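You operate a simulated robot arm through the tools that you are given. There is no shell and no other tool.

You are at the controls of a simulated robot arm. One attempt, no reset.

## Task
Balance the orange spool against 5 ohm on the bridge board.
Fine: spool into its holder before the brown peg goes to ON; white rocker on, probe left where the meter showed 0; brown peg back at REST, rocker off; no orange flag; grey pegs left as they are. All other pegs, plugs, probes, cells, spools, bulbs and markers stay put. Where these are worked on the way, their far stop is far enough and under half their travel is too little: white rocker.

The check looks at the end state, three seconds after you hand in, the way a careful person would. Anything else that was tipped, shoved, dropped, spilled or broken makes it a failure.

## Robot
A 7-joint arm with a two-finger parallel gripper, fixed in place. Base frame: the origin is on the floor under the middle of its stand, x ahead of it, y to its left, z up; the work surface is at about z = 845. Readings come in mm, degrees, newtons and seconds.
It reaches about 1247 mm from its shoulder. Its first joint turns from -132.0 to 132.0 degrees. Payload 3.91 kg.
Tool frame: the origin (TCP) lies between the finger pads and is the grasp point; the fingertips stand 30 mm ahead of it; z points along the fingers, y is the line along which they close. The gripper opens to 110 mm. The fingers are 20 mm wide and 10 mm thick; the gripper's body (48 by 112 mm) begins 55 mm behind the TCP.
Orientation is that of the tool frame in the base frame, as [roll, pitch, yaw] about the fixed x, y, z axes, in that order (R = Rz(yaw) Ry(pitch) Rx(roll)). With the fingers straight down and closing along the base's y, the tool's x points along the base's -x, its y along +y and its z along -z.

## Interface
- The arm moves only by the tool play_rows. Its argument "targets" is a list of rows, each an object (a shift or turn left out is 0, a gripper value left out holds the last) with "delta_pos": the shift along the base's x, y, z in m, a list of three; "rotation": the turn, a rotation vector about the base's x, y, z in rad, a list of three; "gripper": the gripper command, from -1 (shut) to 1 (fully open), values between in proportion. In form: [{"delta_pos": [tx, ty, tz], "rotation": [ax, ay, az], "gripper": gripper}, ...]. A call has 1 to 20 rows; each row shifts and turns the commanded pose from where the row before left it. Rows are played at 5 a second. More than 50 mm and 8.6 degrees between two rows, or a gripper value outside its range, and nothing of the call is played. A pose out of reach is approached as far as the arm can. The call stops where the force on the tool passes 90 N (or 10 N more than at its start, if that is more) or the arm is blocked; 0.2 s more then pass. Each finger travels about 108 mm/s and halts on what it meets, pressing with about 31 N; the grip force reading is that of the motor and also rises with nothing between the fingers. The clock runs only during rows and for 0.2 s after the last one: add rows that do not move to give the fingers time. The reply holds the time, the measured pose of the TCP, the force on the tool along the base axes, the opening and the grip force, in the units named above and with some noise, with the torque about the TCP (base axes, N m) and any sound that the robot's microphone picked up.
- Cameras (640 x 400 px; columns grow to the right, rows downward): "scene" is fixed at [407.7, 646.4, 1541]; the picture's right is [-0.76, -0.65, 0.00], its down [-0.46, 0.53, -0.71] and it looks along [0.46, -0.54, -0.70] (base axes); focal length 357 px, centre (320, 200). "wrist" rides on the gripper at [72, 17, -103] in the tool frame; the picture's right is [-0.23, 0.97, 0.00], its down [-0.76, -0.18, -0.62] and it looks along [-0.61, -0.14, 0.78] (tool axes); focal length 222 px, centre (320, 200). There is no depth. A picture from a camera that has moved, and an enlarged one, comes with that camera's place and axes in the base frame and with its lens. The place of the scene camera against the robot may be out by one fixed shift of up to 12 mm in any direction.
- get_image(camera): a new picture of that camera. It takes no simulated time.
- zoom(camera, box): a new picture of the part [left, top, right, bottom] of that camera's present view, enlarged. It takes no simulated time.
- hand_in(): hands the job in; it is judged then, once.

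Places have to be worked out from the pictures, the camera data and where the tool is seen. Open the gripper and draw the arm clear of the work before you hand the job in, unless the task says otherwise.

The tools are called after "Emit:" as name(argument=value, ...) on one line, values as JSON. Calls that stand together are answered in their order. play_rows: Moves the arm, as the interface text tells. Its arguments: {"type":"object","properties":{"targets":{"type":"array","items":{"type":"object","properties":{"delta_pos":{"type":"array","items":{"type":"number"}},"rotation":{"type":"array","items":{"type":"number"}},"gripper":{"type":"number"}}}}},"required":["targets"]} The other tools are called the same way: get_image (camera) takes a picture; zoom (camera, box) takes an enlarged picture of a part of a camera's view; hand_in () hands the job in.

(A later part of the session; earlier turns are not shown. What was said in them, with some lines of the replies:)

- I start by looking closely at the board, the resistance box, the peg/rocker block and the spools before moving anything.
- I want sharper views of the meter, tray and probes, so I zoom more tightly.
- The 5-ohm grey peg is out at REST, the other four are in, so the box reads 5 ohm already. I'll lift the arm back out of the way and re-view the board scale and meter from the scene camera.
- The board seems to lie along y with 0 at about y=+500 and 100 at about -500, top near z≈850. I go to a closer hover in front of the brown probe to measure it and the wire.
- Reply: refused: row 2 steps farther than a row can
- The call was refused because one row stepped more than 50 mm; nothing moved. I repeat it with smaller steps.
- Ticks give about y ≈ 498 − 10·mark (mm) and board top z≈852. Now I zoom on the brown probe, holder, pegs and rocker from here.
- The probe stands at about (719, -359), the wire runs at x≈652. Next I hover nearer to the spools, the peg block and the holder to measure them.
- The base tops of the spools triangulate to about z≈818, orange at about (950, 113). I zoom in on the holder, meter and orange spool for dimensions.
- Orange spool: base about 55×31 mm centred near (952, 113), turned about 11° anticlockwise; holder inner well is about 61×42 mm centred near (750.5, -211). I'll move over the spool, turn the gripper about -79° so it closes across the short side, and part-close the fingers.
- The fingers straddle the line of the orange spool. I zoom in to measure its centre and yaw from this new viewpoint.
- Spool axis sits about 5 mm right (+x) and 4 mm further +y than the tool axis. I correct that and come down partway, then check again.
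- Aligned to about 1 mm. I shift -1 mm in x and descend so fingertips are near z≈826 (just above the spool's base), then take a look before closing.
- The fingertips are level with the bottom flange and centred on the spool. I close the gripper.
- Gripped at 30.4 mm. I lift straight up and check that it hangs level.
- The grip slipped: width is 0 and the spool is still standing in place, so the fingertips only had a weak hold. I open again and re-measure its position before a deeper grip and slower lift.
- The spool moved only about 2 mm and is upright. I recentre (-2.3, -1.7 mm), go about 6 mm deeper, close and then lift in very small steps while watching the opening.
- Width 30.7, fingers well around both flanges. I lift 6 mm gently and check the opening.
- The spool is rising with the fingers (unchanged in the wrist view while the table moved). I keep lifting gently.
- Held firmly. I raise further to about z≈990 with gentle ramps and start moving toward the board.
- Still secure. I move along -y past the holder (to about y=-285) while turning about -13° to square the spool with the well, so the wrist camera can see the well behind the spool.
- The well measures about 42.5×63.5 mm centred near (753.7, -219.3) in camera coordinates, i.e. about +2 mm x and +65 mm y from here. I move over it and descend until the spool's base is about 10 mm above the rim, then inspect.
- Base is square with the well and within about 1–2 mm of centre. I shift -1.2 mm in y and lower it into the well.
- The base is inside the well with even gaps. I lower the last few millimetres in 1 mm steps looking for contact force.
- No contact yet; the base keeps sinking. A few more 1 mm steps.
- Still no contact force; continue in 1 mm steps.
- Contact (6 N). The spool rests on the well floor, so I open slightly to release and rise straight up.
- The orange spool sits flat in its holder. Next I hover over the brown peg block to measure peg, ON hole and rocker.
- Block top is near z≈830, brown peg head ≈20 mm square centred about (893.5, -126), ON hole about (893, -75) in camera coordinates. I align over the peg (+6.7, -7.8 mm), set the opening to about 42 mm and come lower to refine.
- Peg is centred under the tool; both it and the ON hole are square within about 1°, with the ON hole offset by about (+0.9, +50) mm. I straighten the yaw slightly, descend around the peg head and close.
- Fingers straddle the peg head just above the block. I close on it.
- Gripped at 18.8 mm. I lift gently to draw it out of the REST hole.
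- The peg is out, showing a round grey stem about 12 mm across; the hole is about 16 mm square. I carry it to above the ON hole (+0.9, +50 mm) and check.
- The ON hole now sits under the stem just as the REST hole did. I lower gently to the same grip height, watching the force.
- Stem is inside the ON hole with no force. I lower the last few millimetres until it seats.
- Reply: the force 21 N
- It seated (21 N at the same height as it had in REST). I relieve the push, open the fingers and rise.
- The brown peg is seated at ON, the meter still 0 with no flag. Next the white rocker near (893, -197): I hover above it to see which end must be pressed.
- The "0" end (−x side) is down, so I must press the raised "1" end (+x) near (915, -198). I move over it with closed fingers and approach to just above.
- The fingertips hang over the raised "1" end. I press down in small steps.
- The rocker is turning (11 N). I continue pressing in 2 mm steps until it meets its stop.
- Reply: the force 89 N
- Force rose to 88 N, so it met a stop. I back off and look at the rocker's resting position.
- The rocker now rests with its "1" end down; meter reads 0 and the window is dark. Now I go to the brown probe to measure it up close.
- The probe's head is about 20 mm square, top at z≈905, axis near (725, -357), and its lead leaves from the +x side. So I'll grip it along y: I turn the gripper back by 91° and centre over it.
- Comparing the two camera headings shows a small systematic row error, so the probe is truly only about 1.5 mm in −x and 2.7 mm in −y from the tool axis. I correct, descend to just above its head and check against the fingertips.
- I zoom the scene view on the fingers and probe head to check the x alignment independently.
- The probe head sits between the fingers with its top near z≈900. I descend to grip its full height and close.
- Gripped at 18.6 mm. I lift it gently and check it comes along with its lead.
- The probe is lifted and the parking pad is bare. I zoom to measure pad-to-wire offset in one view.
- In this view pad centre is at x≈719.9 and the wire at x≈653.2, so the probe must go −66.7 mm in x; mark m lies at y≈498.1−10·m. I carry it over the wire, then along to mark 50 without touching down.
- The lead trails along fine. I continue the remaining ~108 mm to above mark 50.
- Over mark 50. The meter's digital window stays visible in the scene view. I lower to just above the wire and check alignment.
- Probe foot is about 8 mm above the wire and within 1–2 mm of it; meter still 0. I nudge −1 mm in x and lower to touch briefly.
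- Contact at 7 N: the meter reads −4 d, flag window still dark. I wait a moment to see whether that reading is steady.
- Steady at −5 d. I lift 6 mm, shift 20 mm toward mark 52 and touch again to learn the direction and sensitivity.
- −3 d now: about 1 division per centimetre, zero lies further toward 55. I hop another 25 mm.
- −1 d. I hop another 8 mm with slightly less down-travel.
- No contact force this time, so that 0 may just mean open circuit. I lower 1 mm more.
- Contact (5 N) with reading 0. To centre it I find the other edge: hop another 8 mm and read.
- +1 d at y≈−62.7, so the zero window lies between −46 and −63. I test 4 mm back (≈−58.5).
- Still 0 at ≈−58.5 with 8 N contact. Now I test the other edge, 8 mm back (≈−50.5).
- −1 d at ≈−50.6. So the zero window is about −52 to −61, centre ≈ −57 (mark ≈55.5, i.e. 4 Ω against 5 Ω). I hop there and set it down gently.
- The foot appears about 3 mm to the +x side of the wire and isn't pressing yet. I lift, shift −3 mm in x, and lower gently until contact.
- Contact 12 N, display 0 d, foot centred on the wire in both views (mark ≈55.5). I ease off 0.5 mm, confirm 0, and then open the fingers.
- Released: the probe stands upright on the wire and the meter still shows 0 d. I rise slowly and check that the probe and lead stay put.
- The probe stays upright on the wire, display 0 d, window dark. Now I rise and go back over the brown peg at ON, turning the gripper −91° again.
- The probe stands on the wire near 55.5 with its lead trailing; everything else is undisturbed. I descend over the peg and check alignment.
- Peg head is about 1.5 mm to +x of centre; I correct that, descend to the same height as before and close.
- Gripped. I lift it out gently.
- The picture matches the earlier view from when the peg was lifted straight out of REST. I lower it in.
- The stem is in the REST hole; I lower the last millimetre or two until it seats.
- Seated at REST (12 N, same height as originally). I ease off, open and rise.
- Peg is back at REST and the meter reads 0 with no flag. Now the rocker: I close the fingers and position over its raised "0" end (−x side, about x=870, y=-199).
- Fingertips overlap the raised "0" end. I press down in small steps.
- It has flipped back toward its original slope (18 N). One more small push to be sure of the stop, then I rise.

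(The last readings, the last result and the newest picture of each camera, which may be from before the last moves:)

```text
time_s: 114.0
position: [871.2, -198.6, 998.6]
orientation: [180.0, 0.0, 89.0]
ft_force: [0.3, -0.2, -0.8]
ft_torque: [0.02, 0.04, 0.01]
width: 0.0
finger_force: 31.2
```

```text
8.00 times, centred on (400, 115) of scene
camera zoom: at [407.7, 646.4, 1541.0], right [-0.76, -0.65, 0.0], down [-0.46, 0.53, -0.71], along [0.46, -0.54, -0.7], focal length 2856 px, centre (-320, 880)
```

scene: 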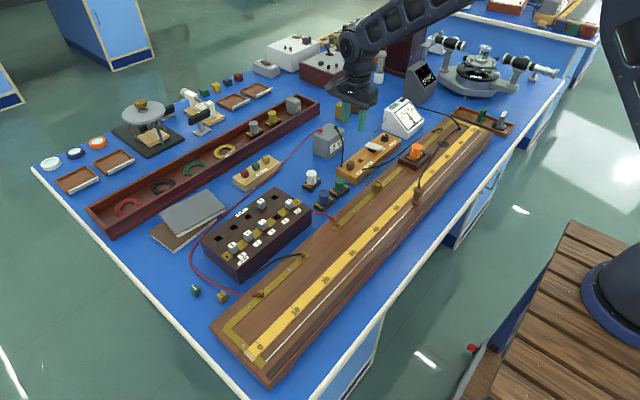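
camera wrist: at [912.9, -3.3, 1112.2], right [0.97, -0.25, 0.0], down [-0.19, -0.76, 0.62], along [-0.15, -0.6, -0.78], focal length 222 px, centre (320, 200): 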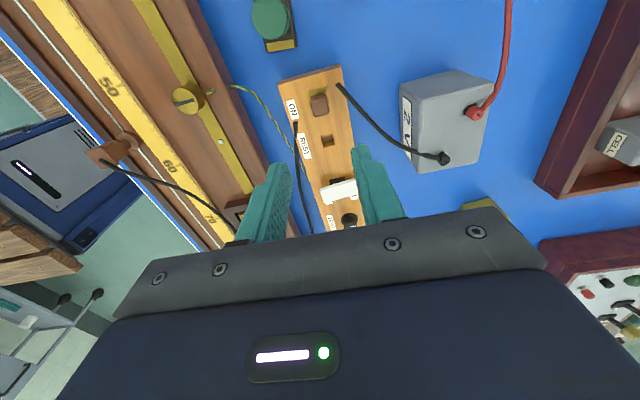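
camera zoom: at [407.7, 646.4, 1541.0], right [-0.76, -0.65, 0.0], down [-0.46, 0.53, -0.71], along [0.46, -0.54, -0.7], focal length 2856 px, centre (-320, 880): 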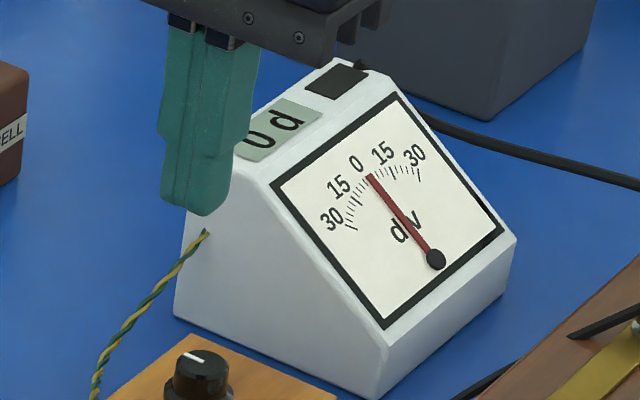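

The rocker is back exactly as at the start (0 end down), the meter shows 0 and no flag. I want a closer look at the peg's seating and an overall check.

Emit:
get_image(camera="wrist")

Emit:
zoom(camera="wrist", box=[290, 0, 410, 90])

Emit:
zoom(camera="scene", box=[348, 145, 372, 170])

```text
taken
camera wrist: at [889.1, -128.0, 1102.8], right [0.97, -0.24, 0.0], down [-0.19, -0.76, 0.62], along [-0.15, -0.6, -0.78], focal length 222 px, centre (320, 200)
```

wrist: 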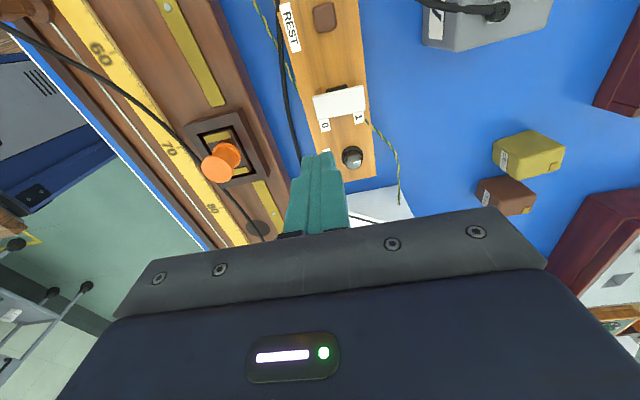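

```text
4.44 times, centred on (350, 45) of wrist
camera zoom: at [889.1, -128.0, 1102.8], right [0.97, -0.24, 0.0], down [-0.19, -0.76, 0.62], along [-0.15, -0.6, -0.78], focal length 987 px, centre (187, 889)
```

zoom: 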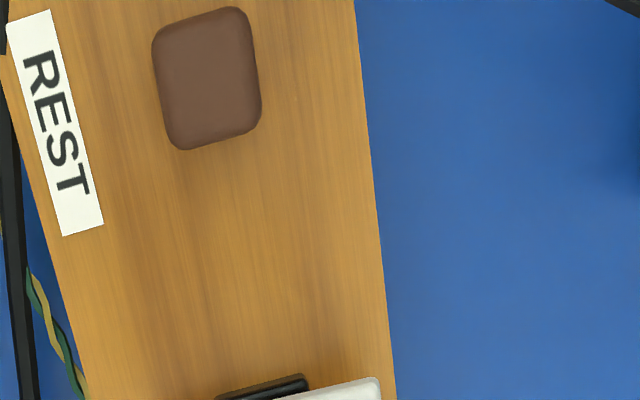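

```text
16.00 times, centred on (360, 158) of scene
camera zoom: at [407.7, 646.4, 1541.0], right [-0.76, -0.65, 0.0], down [-0.46, 0.53, -0.71], along [0.46, -0.54, -0.7], focal length 5711 px, centre (-320, 880)
```

zoom: 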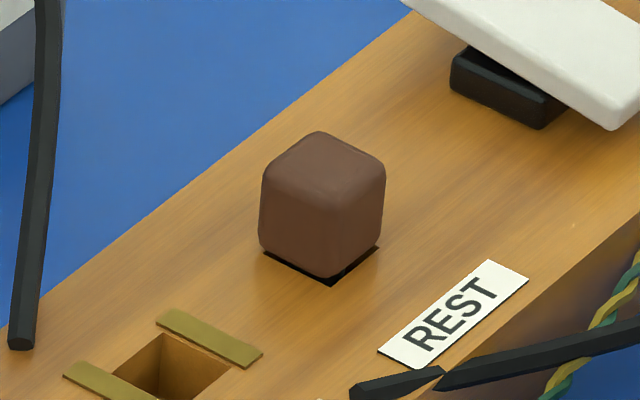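

The peg sits flat in REST (same height as originally), the rocker and meter are fine. Now I open the gripper and draw the arm up and away from the work.

Emit:
play_rows(targets=[{"delta_pos": [0, 0, 0.045]}, {"delta_pos": [0, 0, 0.045]}, {"delta_pos": [-0.02, 0.01, 0.035], "gripper": 1}, {"delta_pos": [-0.04, 0.02, 0.01]}, {"delta_pos": [-0.045, 0.02, 0]}, {"delta_pos": [-0.045, 0.02, 0]}, {"delta_pos": [-0.045, 0.02, 0]}, {"delta_pos": [-0.045, 0.02, 0]}, {"delta_pos": [-0.045, 0.01, 0]}, {"delta_pos": [-0.045, 0, 0.01]}, {"delta_pos": [-0.03, 0, 0.03]}, {}])

Emit:
get_image(camera="scene")

Emit:
get_image(camera="wrist")

Emit:
zoom(camera="scene", box=[360, 80, 480, 220])

Emit:
zoom(camera="scene", box=[395, 175, 435, 215])

Emit:
zoom(camera="scene", box=[180, 160, 340, 300])

```text
time_s: 116.6
position: [510.4, -79.5, 1174.7]
orientation: [-180.0, 0.0, 89.1]
ft_force: [0.2, -0.4, -0.1]
ft_torque: [0.01, 0.04, -0.03]
width: 110.0
finger_force: 0.0
```

```text
taken
```

scene: 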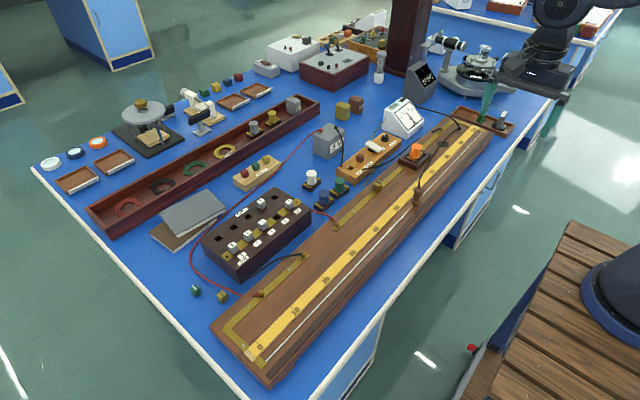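

```text
taken
camera wrist: at [527.9, -7.5, 1277.6], right [0.97, -0.24, 0.0], down [-0.19, -0.76, 0.62], along [-0.15, -0.6, -0.78], focal length 222 px, centre (320, 200)
```

wrist: 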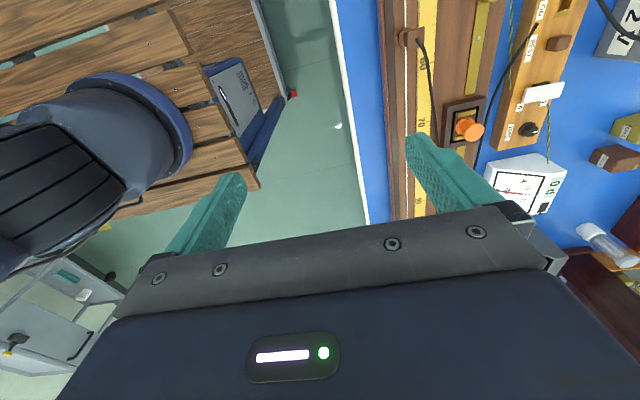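

```text
2.86 times, centred on (420, 150) of scene
camera zoom: at [407.7, 646.4, 1541.0], right [-0.76, -0.65, 0.0], down [-0.46, 0.53, -0.71], along [0.46, -0.54, -0.7], focal length 1020 px, centre (34, 343)
```

zoom: 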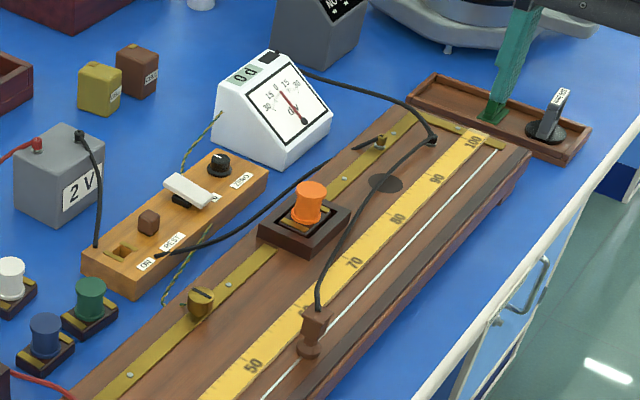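

```text
10.00 times, centred on (415, 195) of scene
camera zoom: at [407.7, 646.4, 1541.0], right [-0.76, -0.65, 0.0], down [-0.46, 0.53, -0.71], along [0.46, -0.54, -0.7], focal length 3569 px, centre (-630, 250)
```

zoom: 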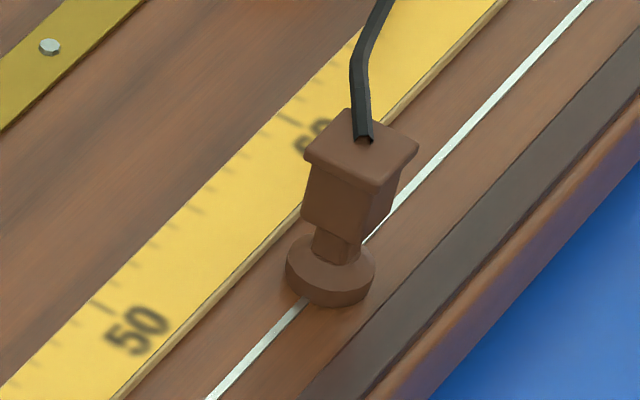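

```text
2.86 times, centred on (260, 230) of scene
camera zoom: at [407.7, 646.4, 1541.0], right [-0.76, -0.65, 0.0], down [-0.46, 0.53, -0.71], along [0.46, -0.54, -0.7], focal length 1020 px, centre (491, 114)
```

zoom: 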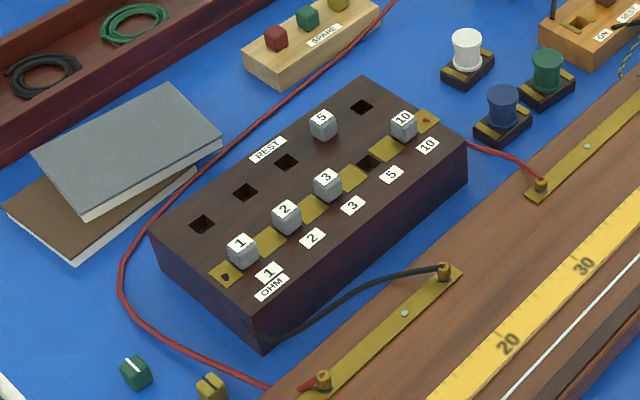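

Final check: spool in its holder, probe upright on the wire at about 55.5 where the meter showed 0. Brown peg is at REST and the rocker is off. The meter reads 0 with a dark window, the grey pegs and other items are unmoved, and the gripper is open with the arm clear. I hand in.

Emit:
hand_in()

```text
The job is handed in.
```

The bridge is balanced, and I have handed the job in. The check's verdict has not come back to me. The orange spool read close to 4 Ω against the 5 Ω set on the box.

- **Spool:** it was in its holder before the brown peg went to ON. My first grip slipped; the spool moved about 2 mm but stayed upright, and the second lift held.
- **Balance:** with the rocker on, the meter read -1 about 6 mm on one side of the final spot and +1 about 6 mm on the other. I left the probe standing on the wire midway, at about mark 55.5, with the display at 0.
- **Switches:** the brown peg is back in REST. It sits at its original height, perhaps a millimetre off its first spot. The white rocker was pressed to its far stop for ON and is now off, looking as it did at the start.
- **Orange flag:** I saw none in any picture.
- **Everything else:** the grey pegs and the other parts are unmoved in the last pictures. The gripper is open and the arm is clear of the work.
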